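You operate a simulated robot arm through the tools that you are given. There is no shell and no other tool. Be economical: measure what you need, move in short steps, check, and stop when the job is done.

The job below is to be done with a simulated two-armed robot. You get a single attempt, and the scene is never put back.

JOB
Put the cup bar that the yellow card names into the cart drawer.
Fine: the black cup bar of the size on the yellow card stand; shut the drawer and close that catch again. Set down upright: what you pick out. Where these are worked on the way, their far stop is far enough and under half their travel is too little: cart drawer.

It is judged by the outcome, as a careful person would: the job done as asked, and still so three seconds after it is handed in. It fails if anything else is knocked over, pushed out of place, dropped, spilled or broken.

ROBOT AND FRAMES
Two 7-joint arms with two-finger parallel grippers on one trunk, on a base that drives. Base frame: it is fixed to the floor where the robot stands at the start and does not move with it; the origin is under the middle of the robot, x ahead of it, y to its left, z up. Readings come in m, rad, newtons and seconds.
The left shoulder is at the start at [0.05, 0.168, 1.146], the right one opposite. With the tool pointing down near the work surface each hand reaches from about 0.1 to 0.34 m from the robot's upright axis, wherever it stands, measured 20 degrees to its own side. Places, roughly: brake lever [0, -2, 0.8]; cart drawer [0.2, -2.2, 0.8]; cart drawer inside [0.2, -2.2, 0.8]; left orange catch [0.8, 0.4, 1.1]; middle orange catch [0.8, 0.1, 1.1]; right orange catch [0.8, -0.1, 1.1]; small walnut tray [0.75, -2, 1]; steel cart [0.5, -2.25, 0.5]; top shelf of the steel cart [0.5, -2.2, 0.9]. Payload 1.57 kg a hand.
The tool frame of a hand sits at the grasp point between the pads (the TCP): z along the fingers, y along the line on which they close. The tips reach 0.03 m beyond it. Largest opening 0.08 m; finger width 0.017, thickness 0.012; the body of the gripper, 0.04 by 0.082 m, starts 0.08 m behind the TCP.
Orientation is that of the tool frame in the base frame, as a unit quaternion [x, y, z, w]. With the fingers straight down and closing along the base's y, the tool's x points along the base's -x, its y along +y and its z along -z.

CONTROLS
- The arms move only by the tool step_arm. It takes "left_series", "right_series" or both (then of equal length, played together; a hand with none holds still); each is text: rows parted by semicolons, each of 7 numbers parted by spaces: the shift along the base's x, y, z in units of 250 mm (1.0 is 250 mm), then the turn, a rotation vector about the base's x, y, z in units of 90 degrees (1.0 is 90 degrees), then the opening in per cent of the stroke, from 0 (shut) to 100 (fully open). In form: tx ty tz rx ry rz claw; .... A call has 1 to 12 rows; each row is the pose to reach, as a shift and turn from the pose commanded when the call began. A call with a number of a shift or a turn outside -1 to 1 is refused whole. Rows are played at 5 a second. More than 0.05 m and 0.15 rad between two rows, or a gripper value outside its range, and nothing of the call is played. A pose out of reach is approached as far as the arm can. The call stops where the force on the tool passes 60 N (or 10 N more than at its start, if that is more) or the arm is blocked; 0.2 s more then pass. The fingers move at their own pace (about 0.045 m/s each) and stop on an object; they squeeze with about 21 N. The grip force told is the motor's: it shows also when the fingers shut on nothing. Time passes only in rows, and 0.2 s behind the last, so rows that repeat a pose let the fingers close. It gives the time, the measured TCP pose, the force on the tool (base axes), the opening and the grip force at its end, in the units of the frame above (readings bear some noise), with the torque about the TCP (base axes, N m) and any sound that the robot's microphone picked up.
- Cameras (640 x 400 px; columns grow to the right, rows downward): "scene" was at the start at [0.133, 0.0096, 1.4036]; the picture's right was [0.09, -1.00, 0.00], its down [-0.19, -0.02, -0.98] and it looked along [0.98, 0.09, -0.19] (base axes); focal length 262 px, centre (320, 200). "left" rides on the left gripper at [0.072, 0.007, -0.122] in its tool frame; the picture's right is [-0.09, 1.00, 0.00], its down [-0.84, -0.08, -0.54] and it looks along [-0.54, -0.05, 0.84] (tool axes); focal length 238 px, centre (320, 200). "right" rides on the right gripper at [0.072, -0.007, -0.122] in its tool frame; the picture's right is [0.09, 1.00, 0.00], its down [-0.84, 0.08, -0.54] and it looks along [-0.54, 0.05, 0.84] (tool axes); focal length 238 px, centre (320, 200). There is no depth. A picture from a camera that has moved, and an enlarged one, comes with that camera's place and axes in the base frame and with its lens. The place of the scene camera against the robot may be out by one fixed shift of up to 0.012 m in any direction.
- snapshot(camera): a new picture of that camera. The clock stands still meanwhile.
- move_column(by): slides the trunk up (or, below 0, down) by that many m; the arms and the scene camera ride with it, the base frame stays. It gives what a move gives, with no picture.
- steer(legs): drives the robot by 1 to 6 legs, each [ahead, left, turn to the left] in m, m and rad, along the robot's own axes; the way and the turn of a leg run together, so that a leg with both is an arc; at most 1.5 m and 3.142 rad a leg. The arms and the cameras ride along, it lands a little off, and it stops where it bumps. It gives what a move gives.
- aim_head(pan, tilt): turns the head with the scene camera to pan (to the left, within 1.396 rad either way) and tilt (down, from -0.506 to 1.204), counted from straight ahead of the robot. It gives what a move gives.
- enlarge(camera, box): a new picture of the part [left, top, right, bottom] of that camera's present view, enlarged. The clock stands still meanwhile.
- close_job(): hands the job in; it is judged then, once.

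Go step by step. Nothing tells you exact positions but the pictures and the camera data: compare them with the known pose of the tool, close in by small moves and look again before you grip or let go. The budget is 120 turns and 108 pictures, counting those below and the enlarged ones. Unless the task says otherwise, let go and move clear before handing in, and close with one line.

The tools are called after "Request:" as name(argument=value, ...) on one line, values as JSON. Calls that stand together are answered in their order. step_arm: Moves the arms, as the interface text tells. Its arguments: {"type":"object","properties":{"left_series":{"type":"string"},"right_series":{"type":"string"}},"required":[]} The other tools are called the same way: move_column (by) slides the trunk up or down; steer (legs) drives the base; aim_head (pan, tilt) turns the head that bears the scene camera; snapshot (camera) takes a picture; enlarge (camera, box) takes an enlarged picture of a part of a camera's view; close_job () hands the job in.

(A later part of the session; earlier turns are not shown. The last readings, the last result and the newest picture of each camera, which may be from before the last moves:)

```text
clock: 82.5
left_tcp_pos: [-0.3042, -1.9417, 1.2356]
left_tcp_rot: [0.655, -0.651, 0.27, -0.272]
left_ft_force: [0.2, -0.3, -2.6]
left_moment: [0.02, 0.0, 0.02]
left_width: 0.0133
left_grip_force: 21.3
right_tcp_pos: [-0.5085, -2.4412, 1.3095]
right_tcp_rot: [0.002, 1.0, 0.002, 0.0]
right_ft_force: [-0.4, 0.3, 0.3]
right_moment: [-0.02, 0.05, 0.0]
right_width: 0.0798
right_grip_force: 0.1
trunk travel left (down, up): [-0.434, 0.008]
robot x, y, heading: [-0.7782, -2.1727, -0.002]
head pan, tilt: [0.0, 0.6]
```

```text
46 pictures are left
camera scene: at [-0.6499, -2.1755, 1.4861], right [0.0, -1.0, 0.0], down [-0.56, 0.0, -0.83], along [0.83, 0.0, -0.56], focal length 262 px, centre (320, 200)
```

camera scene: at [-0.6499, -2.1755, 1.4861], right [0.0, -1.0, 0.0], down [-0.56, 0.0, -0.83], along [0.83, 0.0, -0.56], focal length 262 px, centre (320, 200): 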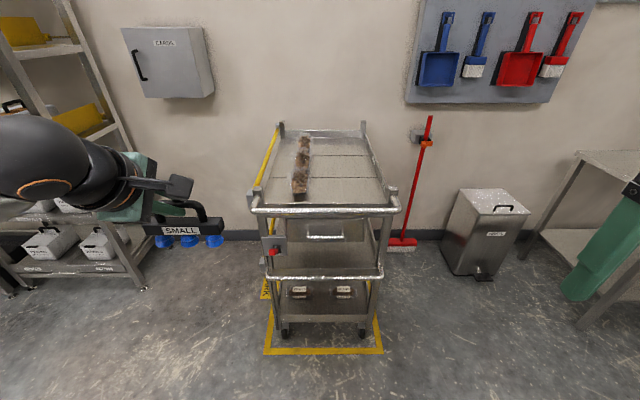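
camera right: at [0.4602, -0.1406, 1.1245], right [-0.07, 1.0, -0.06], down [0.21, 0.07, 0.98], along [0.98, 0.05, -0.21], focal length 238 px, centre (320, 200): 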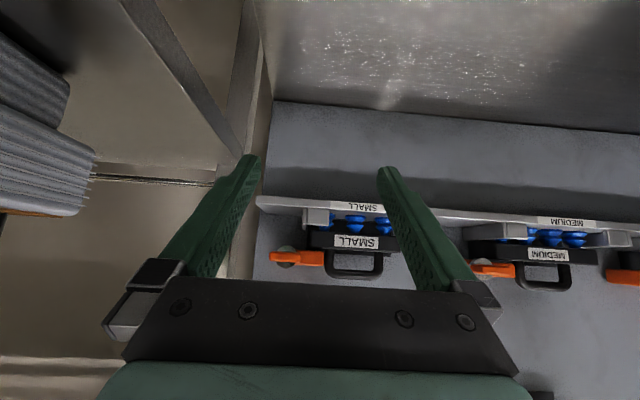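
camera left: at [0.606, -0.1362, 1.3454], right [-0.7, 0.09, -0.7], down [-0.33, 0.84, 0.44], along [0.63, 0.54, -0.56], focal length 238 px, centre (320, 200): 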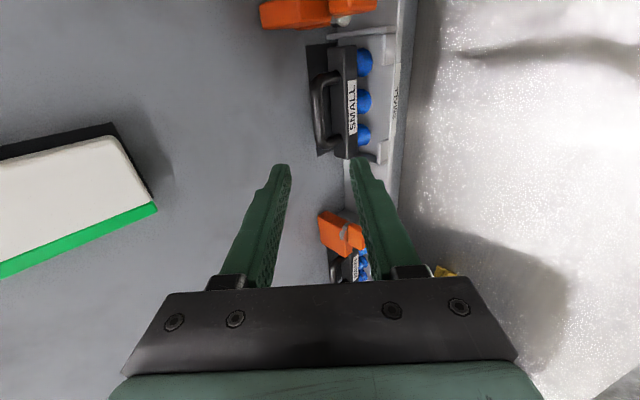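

From two views the drawer handle is at about [0.06, -2.19, 0.837], with the push bar above it at z≈0.96. I'll pitch and roll the right hand to horizontal with fingers closing vertically, and lower the trunk.

Request:
step_arm(right_series="0.08 0.07 0 0 -0.09 0 100;0.16 0.14 0 0 -0.18 0 100;0.24 0.21 0 0 -0.27 0 100;0.32 0.28 0 0 -0.36 0 100;0.4 0.35 0 0 -0.45 0 100;0.48 0.42 0 0 -0.54 0 100;0.56 0.49 0 0 -0.63 0 100;0.64 0.56 0 0 -0.72 0 100;0.72 0.63 0 0 -0.81 0 100;0.8 0.7 0 0 -0.9 0 100;0.88 0.77 0 0 -0.98 0 100;0.96 0.84 0 0 -1 0 100")

Request:
move_column(by=-0.35)

Request:
step_arm(right_series="0 0 0 -0.09 0 0 100;0 0 0 -0.18 0 0 100;0 0 0 -0.27 0 0 100;0 0 0 -0.36 0 0 100;0 0 0 -0.45 0 0 100;0 0 0 -0.54 0 0 100;0 0 0 -0.63 0 0 100;0 0 0 -0.72 0 0 100;0 0 0 -0.81 0 0 100;0 0 0 -0.9 0 0 100;0 0 0 -0.98 0 0 100;0 0 0 -1 0 0 100")

Request:
snapshot(camera="right")

Request:
snapshot(camera="scene")

```text
clock: 85.1
left_tcp_pos: [-0.3038, -1.9416, 1.2352]
left_tcp_rot: [0.655, -0.651, 0.27, -0.272]
left_ft_force: [0.7, -0.4, -1.6]
left_moment: [-0.03, 0.04, -0.01]
left_width: 0.0133
left_grip_force: 20.6
right_tcp_pos: [-0.2703, -2.2299, 1.3081]
right_tcp_rot: [0.001, 0.707, 0.001, 0.707]
right_ft_force: [0.6, 0.2, -0.5]
right_moment: [0.0, 0.03, -0.01]
right_width: 0.08
right_grip_force: 0.0
trunk travel left (down, up): [-0.434, 0.008]
robot x, y, heading: [-0.7784, -2.1773, -0.005]
head pan, tilt: [0.0, 0.6]
```

```text
clock: 88.6
left_tcp_pos: [-0.3044, -1.9431, 0.8856]
left_tcp_rot: [0.655, -0.652, 0.269, -0.271]
left_ft_force: [0.5, 0.3, -1.9]
left_moment: [0.01, 0.02, -0.01]
left_width: 0.0135
left_grip_force: 21.4
right_tcp_pos: [-0.2684, -2.2314, 0.9602]
right_tcp_rot: [0.0, 0.707, 0.002, 0.707]
right_ft_force: [-0.6, 0.6, 0.4]
right_moment: [0.03, -0.01, 0.0]
right_width: 0.0801
right_grip_force: 0.1
trunk travel left (down, up): [-0.084, 0.358]
robot x, y, heading: [-0.7822, -2.1786, -0.007]
head pan, tilt: [0.0, 0.6]
```

```text
clock: 91.2
left_tcp_pos: [-0.3039, -1.9426, 0.8858]
left_tcp_rot: [0.655, -0.652, 0.27, -0.272]
left_ft_force: [-0.1, -0.8, -1.7]
left_moment: [0.01, 0.03, 0.0]
left_width: 0.0129
left_grip_force: 20.7
right_tcp_pos: [-0.2697, -2.2301, 0.958]
right_tcp_rot: [-0.501, 0.501, -0.498, 0.5]
right_ft_force: [1.0, 0.8, 0.4]
right_moment: [0.0, 0.01, -0.01]
right_width: 0.0802
right_grip_force: 0.1
trunk travel left (down, up): [-0.084, 0.358]
robot x, y, heading: [-0.7788, -2.1783, -0.005]
head pan, tilt: [0.0, 0.6]
```

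```text
45 pictures are left
camera right: at [-0.391, -2.3019, 0.9651], right [0.0, -0.09, -1.0], down [-0.54, 0.84, -0.08], along [0.84, 0.54, -0.05], focal length 238 px, centre (320, 200)
```

right: 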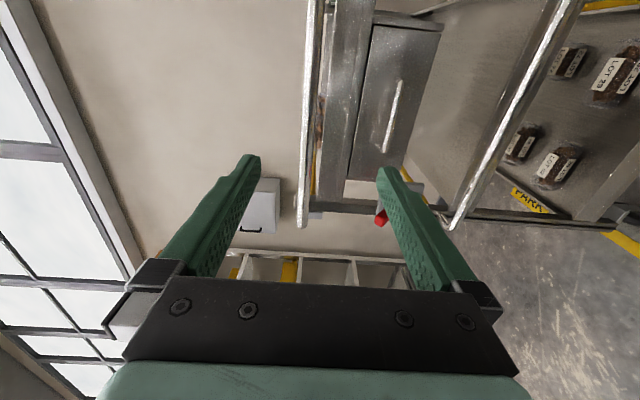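

```text
44 pictures are left
camera scene: at [-0.65, -2.1755, 1.1361], right [0.0, -1.0, 0.0], down [-0.57, 0.0, -0.82], along [0.82, 0.0, -0.57], focal length 262 px, centre (320, 200)
```

scene: 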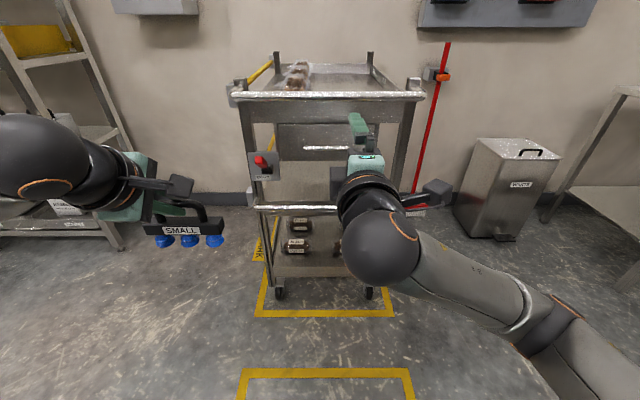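

The refined handle position is about [0.078, -2.20, 0.82]. I'll drive forward 15 cm and line the right hand up in front of it.

Request:
steer(legs=[[0.15, 0, 0]])

Request:
step_arm(right_series="0 0.02 -0.15 0 0 0 70;0 0.05 -0.3 0 0 0 70;0 0.08 -0.45 0 0 0 70;0.06 0.1 -0.552 0 0 0 70;0.2 0.1 -0.552 0 0 0 50;0.3 0.1 -0.552 0 0 0 50")

Request:
snapshot(camera="right")

```text
clock: 92.5
left_tcp_pos: [-0.1566, -1.9418, 0.8856]
left_tcp_rot: [0.656, -0.65, 0.268, -0.272]
left_ft_force: [0.2, -0.3, -0.9]
left_moment: [0.04, 0.02, 0.01]
left_width: 0.013
left_grip_force: 21.3
right_tcp_pos: [-0.1195, -2.2293, 0.9579]
right_tcp_rot: [-0.5, 0.5, -0.498, 0.502]
right_ft_force: [-0.5, 0.1, 0.2]
right_moment: [-0.01, -0.01, -0.03]
right_width: 0.0798
right_grip_force: 0.1
trunk travel left (down, up): [-0.084, 0.358]
robot x, y, heading: [-0.6311, -2.1747, -0.004]
head pan, tilt: [0.0, 0.6]
```

```text
clock: 93.9
left_tcp_pos: [-0.1563, -1.9413, 0.8858]
left_tcp_rot: [0.656, -0.651, 0.269, -0.272]
left_ft_force: [-0.1, -0.6, -1.8]
left_moment: [-0.03, 0.01, 0.02]
left_width: 0.0135
left_grip_force: 21.0
right_tcp_pos: [-0.0446, -2.2041, 0.8197]
right_tcp_rot: [-0.501, 0.5, -0.498, 0.501]
right_ft_force: [-0.3, 0.5, 0.2]
right_moment: [0.02, 0.0, 0.01]
right_width: 0.0402
right_grip_force: 0.1
trunk travel left (down, up): [-0.084, 0.358]
robot x, y, heading: [-0.6322, -2.1763, 0.001]
head pan, tilt: [0.0, 0.6]
```

```text
43 pictures are left
camera right: at [-0.1657, -2.2756, 0.8261], right [0.0, -0.09, -1.0], down [-0.54, 0.84, -0.07], along [0.84, 0.54, -0.05], focal length 238 px, centre (320, 200)
```

right: 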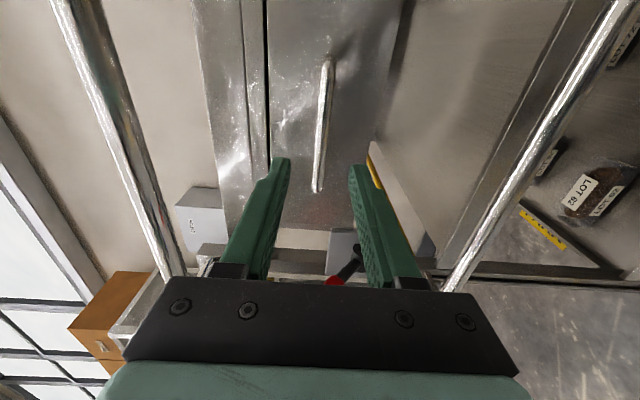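

Handle aligned. I'll advance and check before closing.

Request:
step_arm(right_series="0.15 -0.01 -0.008 0 0 0 50;0.3 -0.01 -0.008 0 0 0 50;0.42 -0.01 -0.008 0 0 0 50;0.42 -0.01 -0.008 0 0 0 50")

Request:
enlarge(camera="right", box=[200, 60, 440, 210])

Request:
enlarge(camera="scene", box=[220, 40, 460, 190])

```text
clock: 94.9
left_tcp_pos: [-0.156, -1.9418, 0.8876]
left_tcp_rot: [0.656, -0.65, 0.269, -0.272]
left_ft_force: [-0.7, -0.4, -1.6]
left_moment: [0.01, 0.01, 0.01]
left_width: 0.0134
left_grip_force: 20.9
right_tcp_pos: [0.0616, -2.2053, 0.8178]
right_tcp_rot: [-0.5, 0.5, -0.498, 0.502]
right_ft_force: [0.3, -0.1, -0.1]
right_moment: [-0.01, 0.03, 0.02]
right_width: 0.04
right_grip_force: 0.0
trunk travel left (down, up): [-0.084, 0.358]
robot x, y, heading: [-0.6314, -2.1774, -0.002]
head pan, tilt: [0.0, 0.6]
```

```text
2.67 times, centred on (320, 135) of right
camera zoom: at [-0.0602, -2.2776, 0.8241], right [0.0, -0.09, -1.0], down [-0.54, 0.84, -0.07], along [0.84, 0.54, -0.05], focal length 636 px, centre (320, 373)
```

zoom: 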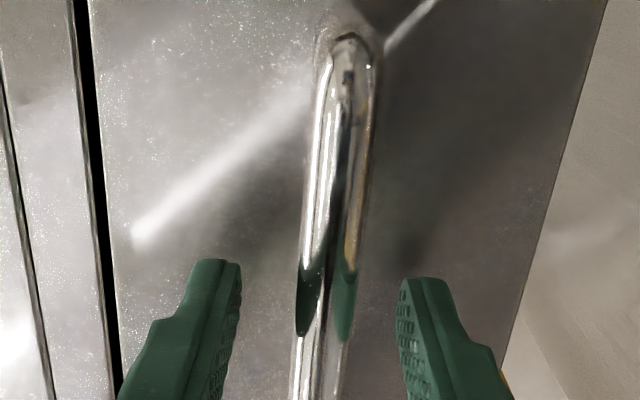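

```text
2.67 times, centred on (340, 115) of scene
camera zoom: at [-0.5009, -2.1753, 1.1361], right [0.0, -1.0, 0.0], down [-0.57, 0.0, -0.82], along [0.82, 0.0, -0.57], focal length 700 px, centre (267, 427)
```

zoom: 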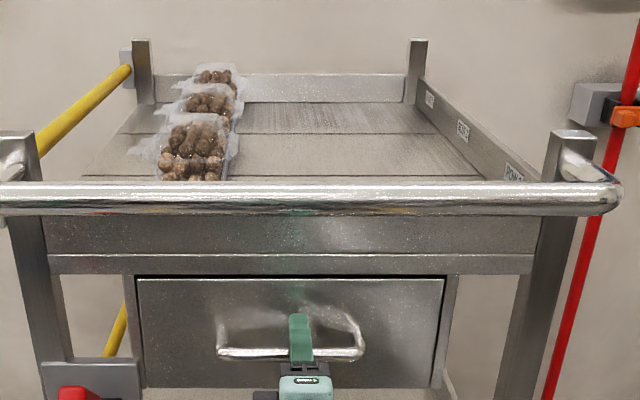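

Request:
step_arm(right_series="0.03 0 0 0 0 0 50;0.05 0 0 0 0 0 50;0.05 0 0 0 0 0 0;0.05 0 0 0 0 0 0;0.05 0 0 0 0 0 0;0.05 0 0 0 0 0 0")

Request:
enlarge(camera="right", box=[200, 60, 440, 210])

```text
clock: 96.3
left_tcp_pos: [-0.1554, -1.9418, 0.8853]
left_tcp_rot: [0.656, -0.651, 0.269, -0.273]
left_ft_force: [0.3, 0.2, -2.1]
left_moment: [-0.03, 0.02, 0.01]
left_width: 0.0133
left_grip_force: 21.3
right_tcp_pos: [0.0728, -2.2078, 0.817]
right_tcp_rot: [-0.501, 0.5, -0.498, 0.501]
right_ft_force: [-0.1, -0.5, -1.1]
right_moment: [-0.19, -0.01, 0.13]
right_width: 0.0137
right_grip_force: 21.0
trunk travel left (down, up): [-0.084, 0.358]
robot x, y, heading: [-0.6309, -2.1761, 0.001]
head pan, tilt: [0.0, 0.6]
```

```text
2.67 times, centred on (320, 135) of right
camera zoom: at [-0.0483, -2.2784, 0.8238], right [0.0, -0.09, -1.0], down [-0.54, 0.84, -0.07], along [0.84, 0.54, -0.05], focal length 636 px, centre (320, 373)
```

zoom: 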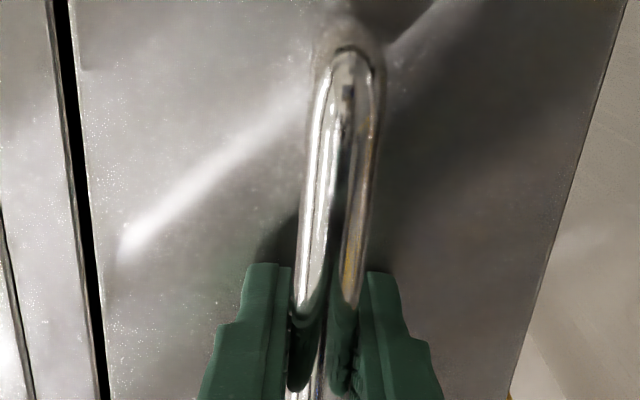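

Drawer handle gripped (13.7 mm). I'll pull gently by 5 cm and check that the drawer, not the cart, moves.

Request:
step_arm(right_series="-0.03 0 0 0 0 0 0;-0.07 0 0 0 0 0 0;-0.12 0 0 0 0 0 0;-0.2 0 0 0 0 0 0;-0.2 0 0 0 0 0 0")

Request:
enlarge(camera="scene", box=[220, 40, 460, 190])

```text
clock: 97.5
left_tcp_pos: [-0.1565, -1.9416, 0.8862]
left_tcp_rot: [0.655, -0.651, 0.27, -0.273]
left_ft_force: [0.0, 0.9, -2.6]
left_moment: [0.0, 0.02, 0.01]
left_width: 0.0134
left_grip_force: 20.4
right_tcp_pos: [0.0222, -2.2069, 0.8169]
right_tcp_rot: [-0.501, 0.501, -0.497, 0.501]
right_ft_force: [0.4, -0.4, 0.7]
right_moment: [-0.14, 0.04, 0.57]
right_width: 0.0138
right_grip_force: 20.9
trunk travel left (down, up): [-0.084, 0.358]
robot x, y, heading: [-0.6294, -2.1764, 0.0]
head pan, tilt: [0.0, 0.6]
```

```text
2.67 times, centred on (340, 115) of scene
camera zoom: at [-0.5006, -2.1753, 1.136], right [0.0, -1.0, 0.0], down [-0.57, 0.0, -0.82], along [0.82, 0.0, -0.57], focal length 700 px, centre (267, 427)
```

zoom: 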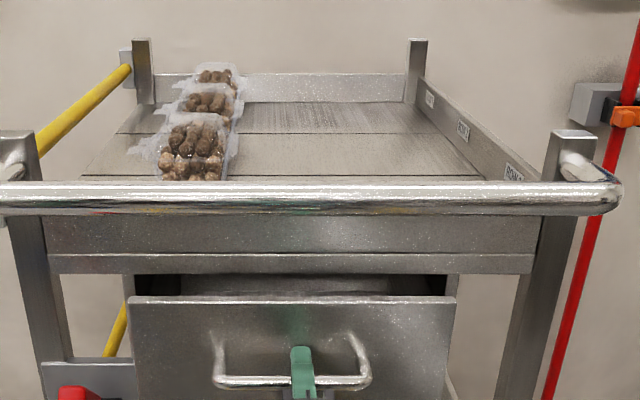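

The cart stays still and the drawer slides freely. I'll raise the left hand with the bar out of the way and pull the drawer further.

Request:
step_arm(left_series="0 0.03 0.1 0 0 0 0;0 0.06 0.2 0 0 0 0;0 0.1 0.3 0 0 0 0;0 0.1 0.4 0 0 0 0;0 0.1 0.45 0 0 0 0")

Request:
step_arm(right_series="-0.15 0 0 0 0 0 0;-0.3 0 0 0 0 0 0;-0.45 0 0 0 0 0 0;-0.6 0 0 0 0 0 0;-0.75 0 0 0 0 0 0;-0.9 0 0 0 0 0 0;-0.9 0 0 0 0 0 0")

Request:
snapshot(camera="scene")

```text
clock: 98.7
left_tcp_pos: [-0.1568, -1.9185, 0.9986]
left_tcp_rot: [0.656, -0.65, 0.269, -0.272]
left_ft_force: [-0.5, 0.1, -2.9]
left_moment: [-0.01, -0.01, 0.0]
left_width: 0.0133
left_grip_force: 20.7
right_tcp_pos: [0.0235, -2.2069, 0.8166]
right_tcp_rot: [-0.5, 0.502, -0.498, 0.501]
right_ft_force: [0.4, 1.8, 0.0]
right_moment: [-0.15, -0.02, 0.09]
right_width: 0.0136
right_grip_force: 20.9
trunk travel left (down, up): [-0.084, 0.358]
robot x, y, heading: [-0.6294, -2.1779, -0.001]
head pan, tilt: [0.0, 0.6]
```

```text
clock: 100.2
left_tcp_pos: [-0.1535, -1.9182, 0.9958]
left_tcp_rot: [0.657, -0.651, 0.267, -0.271]
left_ft_force: [0.0, -0.6, -2.7]
left_moment: [0.0, -0.01, 0.0]
left_width: 0.0135
left_grip_force: 20.6
right_tcp_pos: [-0.1373, -2.2042, 0.8179]
right_tcp_rot: [0.513, -0.466, 0.561, -0.452]
right_ft_force: [-1.7, 0.9, -43.6]
right_moment: [0.47, 0.4, -0.64]
right_width: 0.0184
right_grip_force: 20.8
trunk travel left (down, up): [-0.084, 0.358]
robot x, y, heading: [-0.628, -2.1744, 0.003]
head pan, tilt: [0.0, 0.6]
stopped in row 7 (right hand): the arm was blocked; the commanded pose is now the measured one
```

```text
38 pictures are left
camera scene: at [-0.4975, -2.1758, 1.1352], right [0.0, -1.0, 0.0], down [-0.57, 0.0, -0.82], along [0.82, 0.0, -0.57], focal length 262 px, centre (320, 200)
```

scene: 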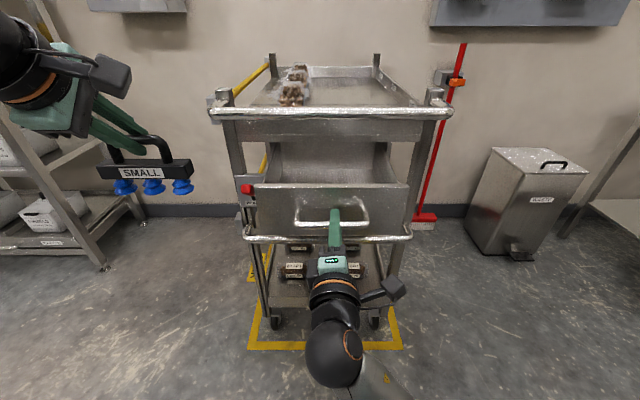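

The drawer has come out about 20 cm, apparently to its stop, with the hand slightly twisted. I'll release the handle gently, back the right hand away, and look at the drawer.

Request:
step_arm(right_series="0 0 0 0 0 0 60;0 0 0 0 0 0 60;0 0 0 0 0 0 60;-0.15 0 0 0 0 0 60;-0.3 0 0 0 0 0 60")

Request:
aim_head(pan=0, tilt=0.8)

Request:
snapshot(camera="scene")

```text
clock: 101.3
left_tcp_pos: [-0.1543, -1.9171, 0.9972]
left_tcp_rot: [0.656, -0.652, 0.267, -0.272]
left_ft_force: [-0.1, 0.8, -1.5]
left_moment: [-0.01, 0.03, -0.01]
left_width: 0.013
left_grip_force: 20.8
right_tcp_pos: [-0.1573, -2.2037, 0.8408]
right_tcp_rot: [0.503, -0.426, 0.619, -0.428]
right_ft_force: [4.3, 0.4, -30.0]
right_moment: [0.65, 0.68, -0.27]
right_width: 0.0732
right_grip_force: 14.4
trunk travel left (down, up): [-0.084, 0.358]
robot x, y, heading: [-0.6285, -2.1762, 0.004]
head pan, tilt: [0.0, 0.6]
stopped in row 5 (right hand): the force on the tool passed its limit (the readings are from after the stop); the commanded pose is now the measured one
```

```text
clock: 102.1
left_tcp_pos: [-0.1528, -1.9176, 0.9963]
left_tcp_rot: [0.656, -0.651, 0.268, -0.272]
left_ft_force: [-0.8, -0.4, -2.0]
left_moment: [0.0, 0.02, 0.02]
left_width: 0.0133
left_grip_force: 20.7
right_tcp_pos: [-0.1576, -2.2044, 0.8412]
right_tcp_rot: [0.503, -0.424, 0.619, -0.428]
right_ft_force: [9.4, -0.2, -29.3]
right_moment: [0.68, 0.48, -0.1]
right_width: 0.0745
right_grip_force: 14.8
trunk travel left (down, up): [-0.084, 0.358]
robot x, y, heading: [-0.6277, -2.1767, -0.003]
head pan, tilt: [0.0, 0.799]
```

```text
37 pictures are left
camera scene: at [-0.5052, -2.1758, 1.1188], right [0.0, -1.0, 0.0], down [-0.72, 0.0, -0.7], along [0.7, 0.0, -0.72], focal length 262 px, centre (320, 200)
```

scene: 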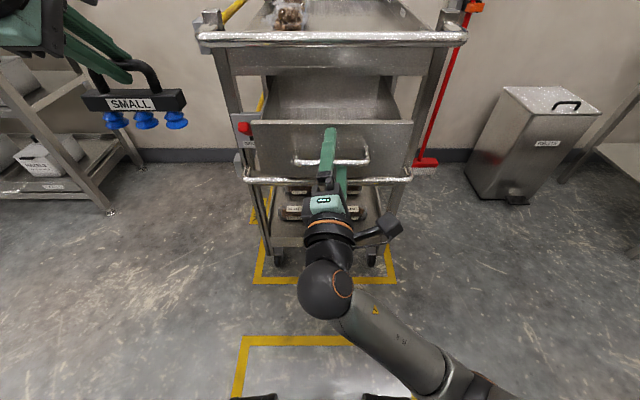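

The arm ran out of room pulling back at this height and the lower finger pressed against the handle. I'll ease the hand forward, down and straight to unload it.

Request:
step_arm(right_series="0.04 0 -0.03 0.057 0.025 0.024 60;0.09 0 -0.065 0.114 0.05 0.049 60;0.13 0 -0.096 0.171 0.075 0.073 60;0.13 0 -0.096 0.171 0.075 0.073 60")

Request:
snapshot(camera="right")

```text
clock: 103.1
left_tcp_pos: [-0.1564, -1.9175, 0.9991]
left_tcp_rot: [0.656, -0.651, 0.269, -0.272]
left_ft_force: [-0.2, -0.5, -2.8]
left_moment: [0.03, 0.03, -0.01]
left_width: 0.0135
left_grip_force: 21.3
right_tcp_pos: [-0.1236, -2.2143, 0.824]
right_tcp_rot: [0.494, -0.488, 0.521, -0.496]
right_ft_force: [-0.4, -1.0, -0.5]
right_moment: [0.01, -0.05, 0.02]
right_width: 0.048
right_grip_force: 0.1
trunk travel left (down, up): [-0.084, 0.358]
robot x, y, heading: [-0.6285, -2.1766, 0.001]
head pan, tilt: [0.0, 0.799]
```

```text
36 pictures are left
camera right: at [-0.2473, -2.2826, 0.8274], right [0.03, -0.12, -0.99], down [-0.52, 0.84, -0.12], along [0.85, 0.52, -0.04], focal length 238 px, centre (320, 200)
```

right: 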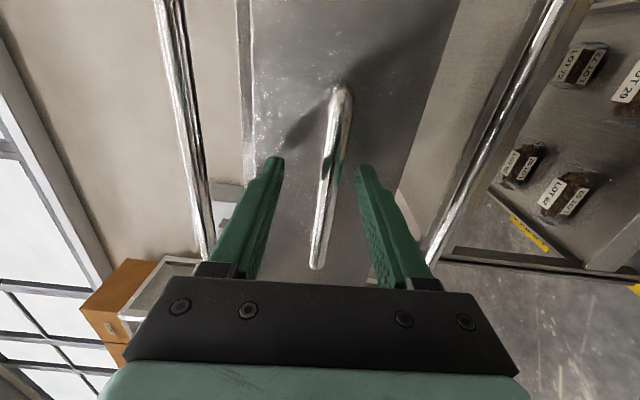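

Unloaded and the handle lies between the pads. I'll regrip and pull the drawer a little further using the base.

Request:
step_arm(right_series="0 0 -0.02 0 0 0 30;0 0 -0.024 0 0 0 0;0 0 -0.024 0 0 0 0;0 0 -0.024 0 0 0 0")

Request:
steer(legs=[[-0.05, 0, 0]])

Request:
snapshot(camera="right")

Request:
snapshot(camera="scene")

```text
clock: 104.1
left_tcp_pos: [-0.1545, -1.9175, 0.9983]
left_tcp_rot: [0.656, -0.651, 0.268, -0.271]
left_ft_force: [0.1, -0.8, -2.8]
left_moment: [0.02, 0.01, 0.0]
left_width: 0.0136
left_grip_force: 21.0
right_tcp_pos: [-0.119, -2.2156, 0.817]
right_tcp_rot: [0.494, -0.489, 0.521, -0.495]
right_ft_force: [-0.1, 1.2, -0.6]
right_moment: [0.36, 0.24, 0.45]
right_width: 0.0142
right_grip_force: 20.9
trunk travel left (down, up): [-0.084, 0.358]
robot x, y, heading: [-0.6311, -2.1747, -0.002]
head pan, tilt: [0.0, 0.799]
```

```text
clock: 105.0
left_tcp_pos: [-0.2068, -1.9183, 0.9994]
left_tcp_rot: [0.657, -0.65, 0.269, -0.271]
left_ft_force: [-0.2, -0.2, -2.5]
left_moment: [0.03, 0.02, 0.0]
left_width: 0.0134
left_grip_force: 21.1
right_tcp_pos: [-0.1703, -2.2146, 0.8207]
right_tcp_rot: [0.492, -0.487, 0.524, -0.495]
right_ft_force: [-0.6, 0.2, 0.4]
right_moment: [0.04, 0.01, -0.01]
right_width: 0.0002
right_grip_force: 21.0
trunk travel left (down, up): [-0.084, 0.358]
robot x, y, heading: [-0.6776, -2.1785, -0.002]
head pan, tilt: [0.0, 0.799]
```

```text
35 pictures are left
camera right: at [-0.2946, -2.2831, 0.8246], right [0.04, -0.12, -0.99], down [-0.52, 0.85, -0.13], along [0.85, 0.52, -0.03], focal length 238 px, centre (320, 200)
```

right: 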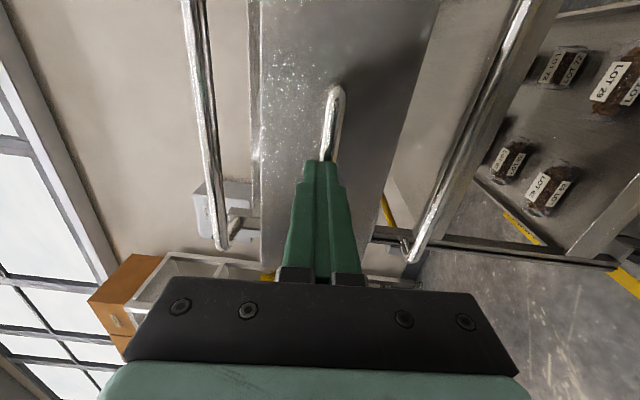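

```text
34 pictures are left
camera scene: at [-0.5584, -2.1757, 1.1193], right [0.0, -1.0, 0.0], down [-0.72, 0.0, -0.7], along [0.7, 0.0, -0.72], focal length 262 px, centre (320, 200)
```

scene: 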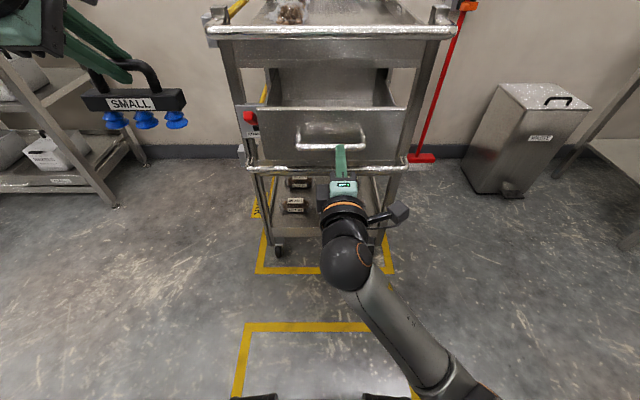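

The fingers slid off with almost no drawer movement, so the drawer is at its stop (~18–20 cm open). I'll move the right hand aside, raise the trunk, and look into the drawer.

Request:
step_arm(right_series="-0.08 -0.1 0 0 0 0 0;-0.08 -0.28 0 0 0 0 0;-0.08 -0.46 0 0 0 0 0;-0.08 -0.64 0 0 0 0 0;-0.08 -0.82 0 0 0 0 0;-0.08 -0.95 0 0 0 0 0")

Request:
move_column(by=0.15)

Request:
aim_head(pan=0, tilt=0.75)

Request:
snapshot(camera="scene")

Request:
enlarge(camera="scene", box=[216, 80, 440, 220])

```text
clock: 106.4
left_tcp_pos: [-0.2055, -1.9176, 0.9983]
left_tcp_rot: [0.656, -0.652, 0.268, -0.272]
left_ft_force: [-0.3, 0.0, -2.8]
left_moment: [-0.04, 0.02, -0.01]
left_width: 0.0132
left_grip_force: 20.7
right_tcp_pos: [-0.1914, -2.4521, 0.821]
right_tcp_rot: [0.492, -0.487, 0.523, -0.496]
right_ft_force: [-0.9, 0.7, -0.4]
right_moment: [-0.01, -0.03, -0.02]
right_width: 0.0
right_grip_force: 20.5
trunk travel left (down, up): [-0.084, 0.358]
robot x, y, heading: [-0.6804, -2.1743, 0.002]
head pan, tilt: [0.0, 0.799]
```

```text
clock: 108.2
left_tcp_pos: [-0.2054, -1.9167, 1.1494]
left_tcp_rot: [0.655, -0.652, 0.268, -0.272]
left_ft_force: [-0.6, -0.1, -2.7]
left_moment: [0.02, 0.01, 0.01]
left_width: 0.0134
left_grip_force: 21.7
right_tcp_pos: [-0.1908, -2.4521, 0.9692]
right_tcp_rot: [0.492, -0.488, 0.524, -0.496]
right_ft_force: [0.9, 0.4, 0.1]
right_moment: [-0.02, 0.03, 0.04]
right_width: 0.0001
right_grip_force: 21.4
trunk travel left (down, up): [-0.234, 0.208]
robot x, y, heading: [-0.6787, -2.1752, -0.001]
head pan, tilt: [0.0, 0.799]
```

```text
clock: 108.8
left_tcp_pos: [-0.2066, -1.9177, 1.1484]
left_tcp_rot: [0.655, -0.652, 0.269, -0.272]
left_ft_force: [1.1, 0.1, -2.8]
left_moment: [0.0, -0.01, 0.02]
left_width: 0.0137
left_grip_force: 21.0
right_tcp_pos: [-0.1917, -2.4522, 0.9697]
right_tcp_rot: [0.491, -0.488, 0.524, -0.496]
right_ft_force: [-0.4, 0.4, -0.9]
right_moment: [0.01, 0.02, 0.0]
right_width: 0.0
right_grip_force: 20.9
trunk travel left (down, up): [-0.234, 0.208]
robot x, y, heading: [-0.6779, -2.1781, -0.009]
head pan, tilt: [0.0, 0.75]
```

```text
33 pictures are left
camera scene: at [-0.5561, -2.1756, 1.2732], right [0.0, -1.0, 0.0], down [-0.68, 0.0, -0.73], along [0.73, 0.0, -0.68], focal length 262 px, centre (320, 200)
```

scene: 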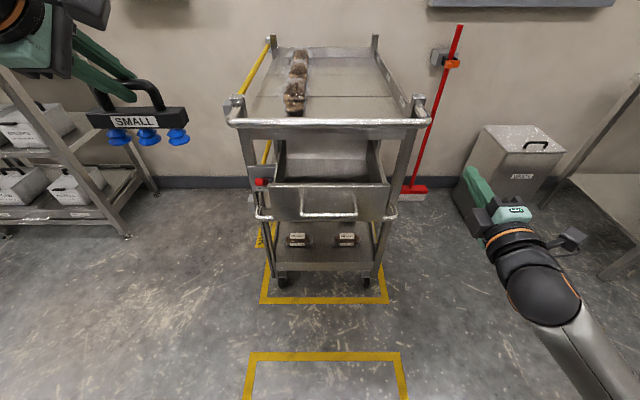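

```text
2.86 times, centred on (328, 150) of scene
camera zoom: at [-0.5561, -2.1756, 1.2732], right [0.0, -1.0, 0.0], down [-0.68, 0.0, -0.73], along [0.73, 0.0, -0.68], focal length 750 px, centre (297, 343)
```

zoom: 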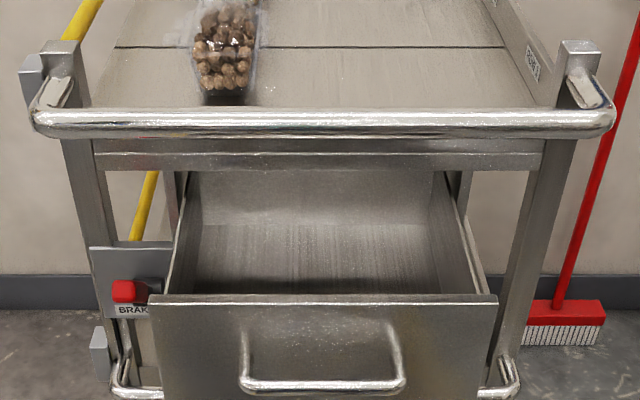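

Drawer interior spans y≈−2.09…−2.32, front wall x≈−0.09, push bar at x≈0.04. I'll strafe the base right so the left arm faces the drawer, then move the bar above the opening (x≈−0.025, y≈−2.205).

Request:
steer(legs=[[0, -0.19, 0]])

Request:
step_arm(left_series="0.12 -0.07 0 0 0 0 0;0.24 -0.14 0 0 0 0 0;0.36 -0.21 0 0 0 0 0;0.48 -0.28 0 0 0 0 0;0.6 -0.34 0 0 0 0 0;0.69 -0.39 0 0 0 0 0;0.69 -0.39 0 0 0 0 0")

Request:
aim_head(pan=0.25, tilt=0.6)

Request:
snapshot(camera="scene")

Request:
snapshot(camera="left")

```text
clock: 110.3
left_tcp_pos: [-0.2067, -2.1078, 1.1478]
left_tcp_rot: [0.657, -0.65, 0.267, -0.273]
left_ft_force: [-0.2, 0.6, -2.2]
left_moment: [0.01, 0.01, 0.06]
left_width: 0.0133
left_grip_force: 20.9
right_tcp_pos: [-0.1912, -2.6425, 0.9712]
right_tcp_rot: [0.491, -0.487, 0.525, -0.496]
right_ft_force: [0.1, 0.0, 0.0]
right_moment: [0.03, -0.05, 0.0]
right_width: 0.0002
right_grip_force: 20.9
trunk travel left (down, up): [-0.234, 0.208]
robot x, y, heading: [-0.6761, -2.3664, -0.001]
head pan, tilt: [0.0, 0.75]
```

```text
clock: 111.9
left_tcp_pos: [-0.0338, -2.2048, 1.1496]
left_tcp_rot: [0.656, -0.651, 0.268, -0.273]
left_ft_force: [-0.4, 0.3, -2.5]
left_moment: [-0.02, 0.04, 0.0]
left_width: 0.0135
left_grip_force: 21.0
right_tcp_pos: [-0.1902, -2.6428, 0.9702]
right_tcp_rot: [0.491, -0.487, 0.525, -0.496]
right_ft_force: [0.0, -0.3, 0.1]
right_moment: [0.02, -0.02, -0.02]
right_width: 0.0
right_grip_force: 21.7
trunk travel left (down, up): [-0.234, 0.208]
robot x, y, heading: [-0.6797, -2.3687, -0.003]
head pan, tilt: [0.0, 0.75]
```

```text
clock: 112.7
left_tcp_pos: [-0.0325, -2.2054, 1.1489]
left_tcp_rot: [0.656, -0.651, 0.268, -0.272]
left_ft_force: [1.2, -0.4, -2.7]
left_moment: [-0.02, -0.01, 0.01]
left_width: 0.0135
left_grip_force: 21.3
right_tcp_pos: [-0.1902, -2.6418, 0.971]
right_tcp_rot: [0.491, -0.488, 0.524, -0.496]
right_ft_force: [0.5, 0.4, 0.0]
right_moment: [0.02, 0.03, 0.0]
right_width: 0.0
right_grip_force: 21.0
trunk travel left (down, up): [-0.234, 0.208]
robot x, y, heading: [-0.68, -2.3683, -0.0]
head pan, tilt: [0.25, 0.6]
```

```text
31 pictures are left
camera scene: at [-0.5534, -2.3437, 1.286], right [0.25, -0.97, 0.0], down [-0.55, -0.14, -0.82], along [0.8, 0.2, -0.57], focal length 262 px, centre (320, 200)
```

scene: 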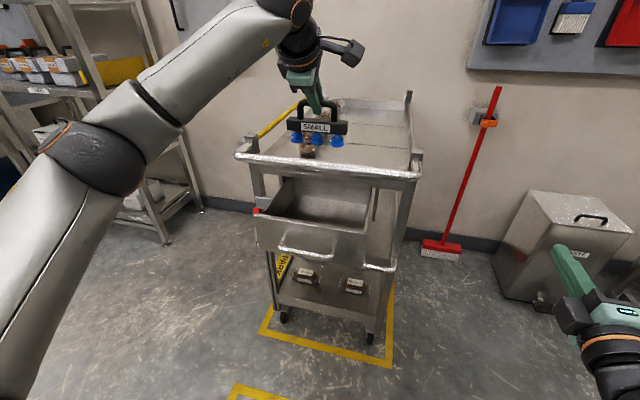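

```text
30 pictures are left
camera left: at [-0.1232, -2.2786, 1.2301], right [-0.71, 0.09, -0.7], down [-0.34, 0.83, 0.44], along [0.62, 0.55, -0.56], focal length 238 px, centre (320, 200)
```

left: 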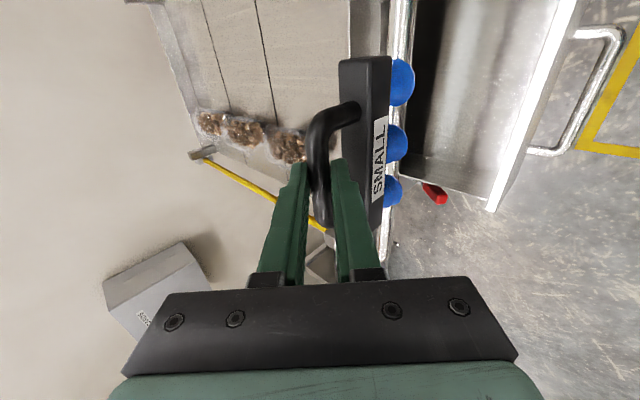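

Push bar inner edge is near x≈0.003 and the drawer's front inner wall near −0.085, so I'll shift the bar to the middle of the gap and lower it with the trunk.

Request:
step_arm(left_series="-0.062 0 0 0 0 0 0;-0.062 0 0 0 0 0 0")

Request:
move_column(by=-0.2)

Request:
snapshot(camera="scene")

Request:
snapshot(camera="left")

```text
clock: 113.3
left_tcp_pos: [-0.0497, -2.2059, 1.1482]
left_tcp_rot: [0.657, -0.65, 0.269, -0.272]
left_ft_force: [-1.5, 0.5, -2.4]
left_moment: [0.0, 0.03, -0.02]
left_width: 0.0134
left_grip_force: 21.1
right_tcp_pos: [-0.1901, -2.6419, 0.9707]
right_tcp_rot: [0.492, -0.487, 0.524, -0.497]
right_ft_force: [1.2, 0.4, 0.3]
right_moment: [-0.02, 0.02, -0.01]
right_width: 0.0
right_grip_force: 21.1
trunk travel left (down, up): [-0.234, 0.208]
robot x, y, heading: [-0.6785, -2.368, -0.003]
head pan, tilt: [0.25, 0.6]
```

```text
clock: 115.5
left_tcp_pos: [-0.0503, -2.2061, 0.9477]
left_tcp_rot: [0.656, -0.651, 0.268, -0.272]
left_ft_force: [0.8, 0.5, -2.1]
left_moment: [0.01, 0.03, -0.01]
left_width: 0.0136
left_grip_force: 21.2
right_tcp_pos: [-0.1911, -2.6412, 0.7706]
right_tcp_rot: [0.492, -0.487, 0.524, -0.496]
right_ft_force: [-0.6, 0.7, 0.9]
right_moment: [-0.01, 0.01, -0.04]
right_width: 0.0
right_grip_force: 21.0
trunk travel left (down, up): [-0.034, 0.408]
robot x, y, heading: [-0.6799, -2.3675, -0.0]
head pan, tilt: [0.25, 0.6]
```

```text
29 pictures are left
camera scene: at [-0.5535, -2.3436, 1.0861], right [0.25, -0.97, 0.0], down [-0.55, -0.14, -0.82], along [0.8, 0.2, -0.57], focal length 262 px, centre (320, 200)
```

scene: 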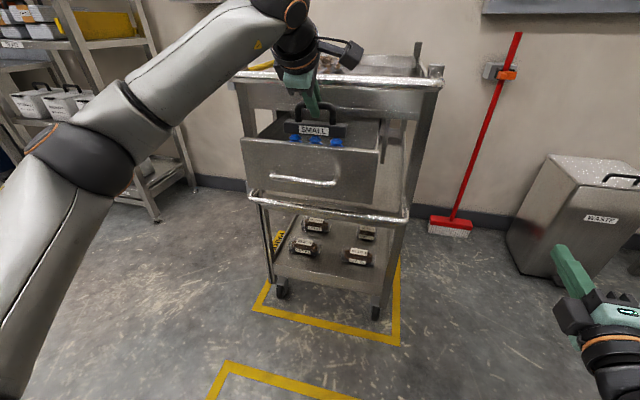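

```text
28 pictures are left
camera left: at [-0.1392, -2.2786, 1.0298], right [-0.71, 0.09, -0.7], down [-0.34, 0.83, 0.44], along [0.62, 0.55, -0.56], focal length 238 px, centre (320, 200)
```

left: 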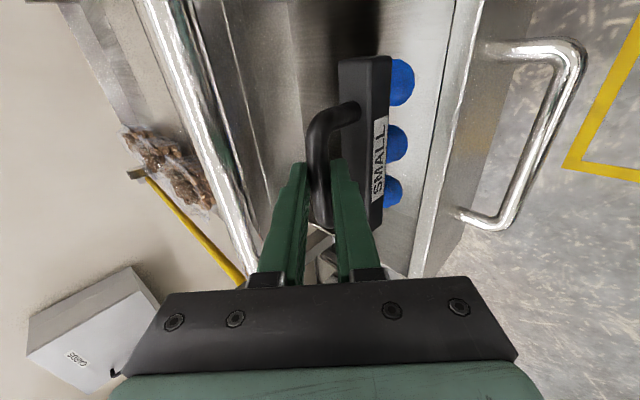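

The bar is inside the opening, clear of both walls. I'll move forward and down toward the drawer floor, stopping short.

Request:
step_arm(left_series="0.06 0 -0.06 0 0 0 0;0.12 0 -0.12 0 0 0 0;0.18 0 -0.18 0 0 0 0;0.18 0 -0.24 0 0 0 0;0.18 0 -0.24 0 0 0 0")

Request:
snapshot(camera="left")

Request:
enlarge(camera="scene", box=[220, 60, 444, 200])

```text
clock: 116.7
left_tcp_pos: [-0.0045, -2.2075, 0.8884]
left_tcp_rot: [0.656, -0.651, 0.268, -0.272]
left_ft_force: [-0.6, -0.7, -2.8]
left_moment: [0.01, 0.03, 0.02]
left_width: 0.0138
left_grip_force: 21.3
right_tcp_pos: [-0.1902, -2.6426, 0.7706]
right_tcp_rot: [0.492, -0.487, 0.524, -0.496]
right_ft_force: [-0.1, 0.3, 0.3]
right_moment: [0.0, 0.0, 0.0]
right_width: 0.0
right_grip_force: 20.7
trunk travel left (down, up): [-0.034, 0.408]
robot x, y, heading: [-0.6792, -2.3683, 0.003]
head pan, tilt: [0.25, 0.6]
```

```text
27 pictures are left
camera left: at [-0.095, -2.2798, 0.9698], right [-0.71, 0.09, -0.7], down [-0.33, 0.83, 0.44], along [0.62, 0.55, -0.56], focal length 238 px, centre (320, 200)
```

left: 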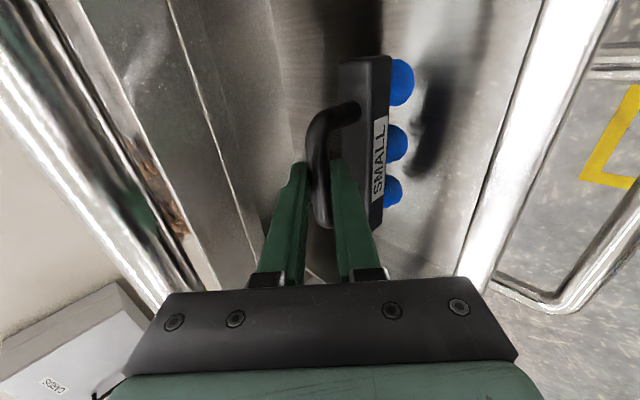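

```text
2.86 times, centred on (332, 130) of scene
camera zoom: at [-0.5534, -2.3436, 1.0861], right [0.25, -0.97, 0.0], down [-0.55, -0.14, -0.82], along [0.8, 0.2, -0.57], focal length 750 px, centre (286, 400)
```

zoom: 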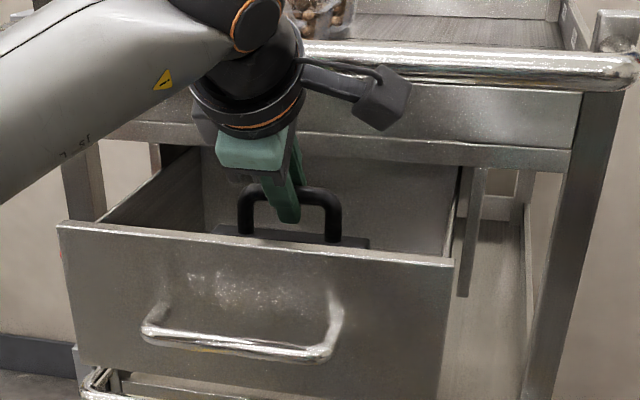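

Clear all round. I'll lower in 4 mm steps and watch for contact.

Request:
step_arm(left_series="0 0 -0.016 0 0 0 0;0 0 -0.032 0 0 0 0;0 0 -0.048 0 0 0 0;0 0 -0.048 0 0 0 0")

Request:
step_arm(left_series="0 0 -0.012 0 0 0 0;0 0 -0.024 0 0 0 0;0 0 -0.024 0 0 0 0")

```text
clock: 117.7
left_tcp_pos: [-0.0046, -2.2061, 0.876]
left_tcp_rot: [0.656, -0.651, 0.268, -0.272]
left_ft_force: [0.1, 0.2, -3.2]
left_moment: [-0.01, 0.01, -0.02]
left_width: 0.0134
left_grip_force: 20.6
right_tcp_pos: [-0.1909, -2.6405, 0.7697]
right_tcp_rot: [0.491, -0.487, 0.524, -0.496]
right_ft_force: [0.4, 0.3, 0.4]
right_moment: [-0.01, -0.01, -0.01]
right_width: 0.0
right_grip_force: 20.4
trunk travel left (down, up): [-0.034, 0.408]
robot x, y, heading: [-0.6799, -2.366, -0.002]
head pan, tilt: [0.25, 0.6]
```

```text
clock: 118.5
left_tcp_pos: [-0.0039, -2.206, 0.871]
left_tcp_rot: [0.656, -0.651, 0.268, -0.272]
left_ft_force: [0.3, 0.4, -2.8]
left_moment: [-0.01, 0.06, -0.02]
left_width: 0.0135
left_grip_force: 20.9
right_tcp_pos: [-0.1906, -2.6421, 0.7709]
right_tcp_rot: [0.491, -0.487, 0.524, -0.496]
right_ft_force: [0.1, -0.4, 0.1]
right_moment: [0.01, 0.0, 0.03]
right_width: 0.0001
right_grip_force: 21.0
trunk travel left (down, up): [-0.034, 0.408]
robot x, y, heading: [-0.6789, -2.3666, 0.002]
head pan, tilt: [0.25, 0.6]
```

Request:
step_arm(left_series="0.03 0 0 0 0 0 0;0.06 0 0 0 0 0 0;0.06 0 -0.012 0 0 0 0;0.06 0 -0.024 0 0 0 0;0.06 0 -0.024 0 0 0 0")

Request:
enlarge(camera="left", box=[280, 20, 520, 170])

```text
clock: 119.7
left_tcp_pos: [0.0094, -2.205, 0.8645]
left_tcp_rot: [0.656, -0.651, 0.268, -0.272]
left_ft_force: [-0.5, 0.5, -2.8]
left_moment: [0.0, 0.01, 0.01]
left_width: 0.0135
left_grip_force: 20.9
right_tcp_pos: [-0.1897, -2.6421, 0.7696]
right_tcp_rot: [0.492, -0.487, 0.525, -0.496]
right_ft_force: [-0.8, 0.2, 0.0]
right_moment: [0.0, 0.0, 0.01]
right_width: 0.0003
right_grip_force: 21.0
trunk travel left (down, up): [-0.034, 0.408]
robot x, y, heading: [-0.6818, -2.366, 0.005]
head pan, tilt: [0.25, 0.6]
```

```text
2.67 times, centred on (400, 95) of left
camera zoom: at [-0.0798, -2.2782, 0.9458], right [-0.71, 0.09, -0.7], down [-0.34, 0.83, 0.44], along [0.62, 0.55, -0.56], focal length 636 px, centre (107, 480)
```

zoom: 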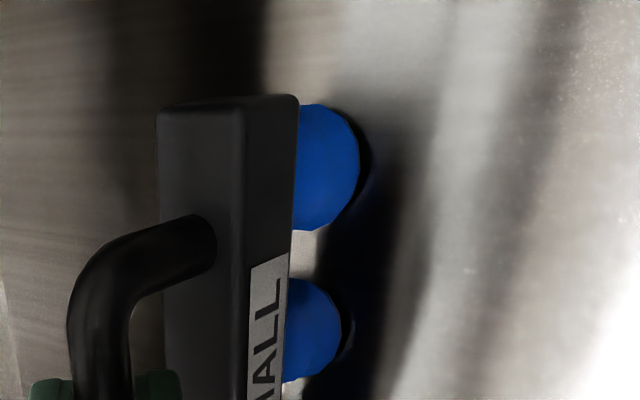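

The cups are only a few millimetres above the floor (the contact shadow is almost closed). Lowering further in 2 mm steps.

Request:
step_arm(left_series="0 0 -0.008 0 0 0 0;0 0 -0.016 0 0 0 0;0 0 -0.016 0 0 0 0")

Request:
step_arm(left_series="0 0 -0.008 0 0 0 0;0 0 -0.016 0 0 0 0;0 0 -0.016 0 0 0 0")

Request:
enlarge(camera="left", box=[280, 20, 520, 170])

```text
clock: 120.5
left_tcp_pos: [0.0089, -2.2048, 0.8622]
left_tcp_rot: [0.656, -0.65, 0.269, -0.273]
left_ft_force: [-0.5, 0.1, 1.6]
left_moment: [0.06, -0.01, 0.06]
left_width: 0.0135
left_grip_force: 20.7
right_tcp_pos: [-0.191, -2.6415, 0.7706]
right_tcp_rot: [0.49, -0.487, 0.524, -0.498]
right_ft_force: [0.0, -0.2, 0.7]
right_moment: [0.02, -0.03, 0.0]
right_width: 0.0
right_grip_force: 21.2
trunk travel left (down, up): [-0.034, 0.408]
robot x, y, heading: [-0.6765, -2.3677, -0.002]
head pan, tilt: [0.25, 0.6]
```

```text
clock: 121.3
left_tcp_pos: [0.0097, -2.2052, 0.862]
left_tcp_rot: [0.654, -0.65, 0.272, -0.275]
left_ft_force: [1.4, 2.8, 19.6]
left_moment: [0.05, -0.23, 0.01]
left_width: 0.0135
left_grip_force: 21.0
right_tcp_pos: [-0.1916, -2.6416, 0.7725]
right_tcp_rot: [0.49, -0.486, 0.526, -0.497]
right_ft_force: [0.6, 0.3, -0.4]
right_moment: [-0.01, -0.01, -0.01]
right_width: 0.0
right_grip_force: 20.8
trunk travel left (down, up): [-0.034, 0.408]
robot x, y, heading: [-0.6802, -2.3669, 0.0]
head pan, tilt: [0.25, 0.6]
```

```text
2.67 times, centred on (400, 95) of left
camera zoom: at [-0.081, -2.2782, 0.9422], right [-0.7, 0.09, -0.71], down [-0.34, 0.83, 0.44], along [0.63, 0.55, -0.55], focal length 636 px, centre (107, 480)
```

zoom: 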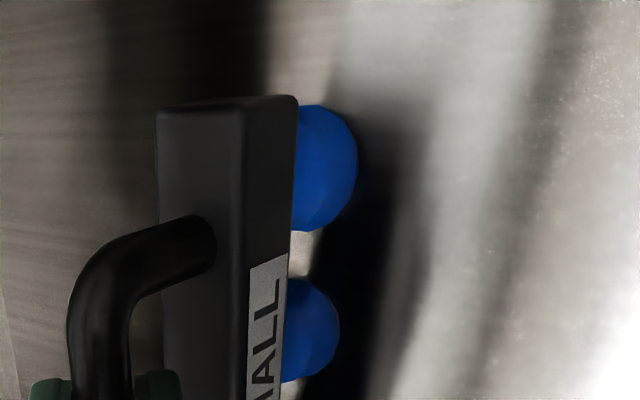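

The bar is standing on the drawer floor. I'll ease off the preload, open the fingers slightly, and check before retreating.

Request:
step_arm(left_series="0 0 0.016 0 0 0 0;0 0 0.016 0 0 0 10;0 0 0.016 0 0 0 20;0 0 0.016 0 0 0 32;0 0 0.016 0 0 0 32")

Request:
enlarge(camera="left", box=[260, 20, 500, 170])

```text
clock: 122.5
left_tcp_pos: [0.0105, -2.2069, 0.8597]
left_tcp_rot: [0.656, -0.651, 0.268, -0.272]
left_ft_force: [0.6, -0.7, -0.1]
left_moment: [0.0, -0.01, 0.01]
left_width: 0.0258
left_grip_force: 0.0
right_tcp_pos: [-0.1907, -2.6421, 0.771]
right_tcp_rot: [0.492, -0.487, 0.524, -0.496]
right_ft_force: [-1.0, -0.5, -0.4]
right_moment: [0.0, 0.03, -0.01]
right_width: 0.0
right_grip_force: 20.7
trunk travel left (down, up): [-0.034, 0.408]
robot x, y, heading: [-0.6796, -2.3681, -0.011]
head pan, tilt: [0.25, 0.6]
```

```text
2.67 times, centred on (380, 95) of left
camera zoom: at [-0.0799, -2.2784, 0.9419], right [-0.71, 0.09, -0.7], down [-0.33, 0.83, 0.44], along [0.62, 0.55, -0.56], focal length 636 px, centre (160, 480)
```

zoom: 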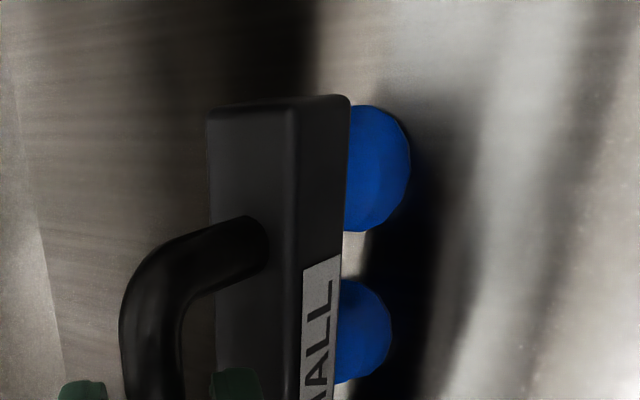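

Released, and the bar stands upright. Retreating along the tool axis.

Request:
step_arm(left_series="-0.04 0 0.04 0 0 0 32;-0.1 0 0.1 0 0 0 32;-0.2 0 0.2 0 0 0 32;-0.32 0 0.32 0 0 0 32;-0.44 0 0.42 0 0 0 50;-0.6 0 0.45 0 0 0 50;-0.78 0.02 0.45 0 0 0 50;-0.92 0.1 0.45 0 0 0 50")

Request:
snapshot(camera="scene")

```text
clock: 124.3
left_tcp_pos: [-0.221, -2.1809, 0.9711]
left_tcp_rot: [0.656, -0.651, 0.268, -0.273]
left_ft_force: [0.6, -0.1, -0.3]
left_moment: [-0.04, 0.02, -0.01]
left_width: 0.04
left_grip_force: 0.2
right_tcp_pos: [-0.1909, -2.641, 0.7702]
right_tcp_rot: [0.492, -0.488, 0.524, -0.496]
right_ft_force: [0.0, -0.1, 0.0]
right_moment: [-0.01, -0.02, 0.0]
right_width: 0.0
right_grip_force: 20.8
trunk travel left (down, up): [-0.034, 0.408]
robot x, y, heading: [-0.6791, -2.3694, -0.002]
head pan, tilt: [0.25, 0.6]
```

```text
22 pictures are left
camera scene: at [-0.5536, -2.3438, 1.0861], right [0.25, -0.97, 0.0], down [-0.55, -0.14, -0.83], along [0.8, 0.2, -0.56], focal length 262 px, centre (320, 200)
```

scene: 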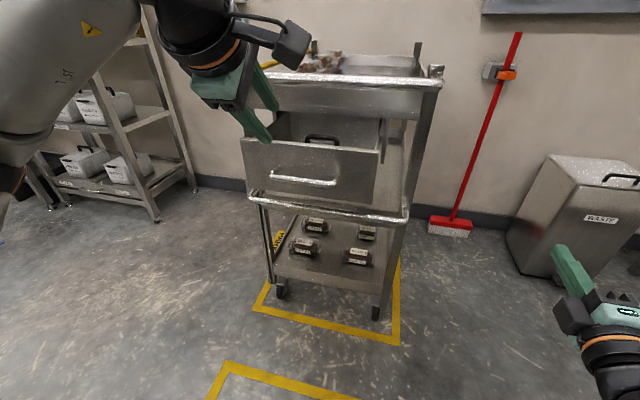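

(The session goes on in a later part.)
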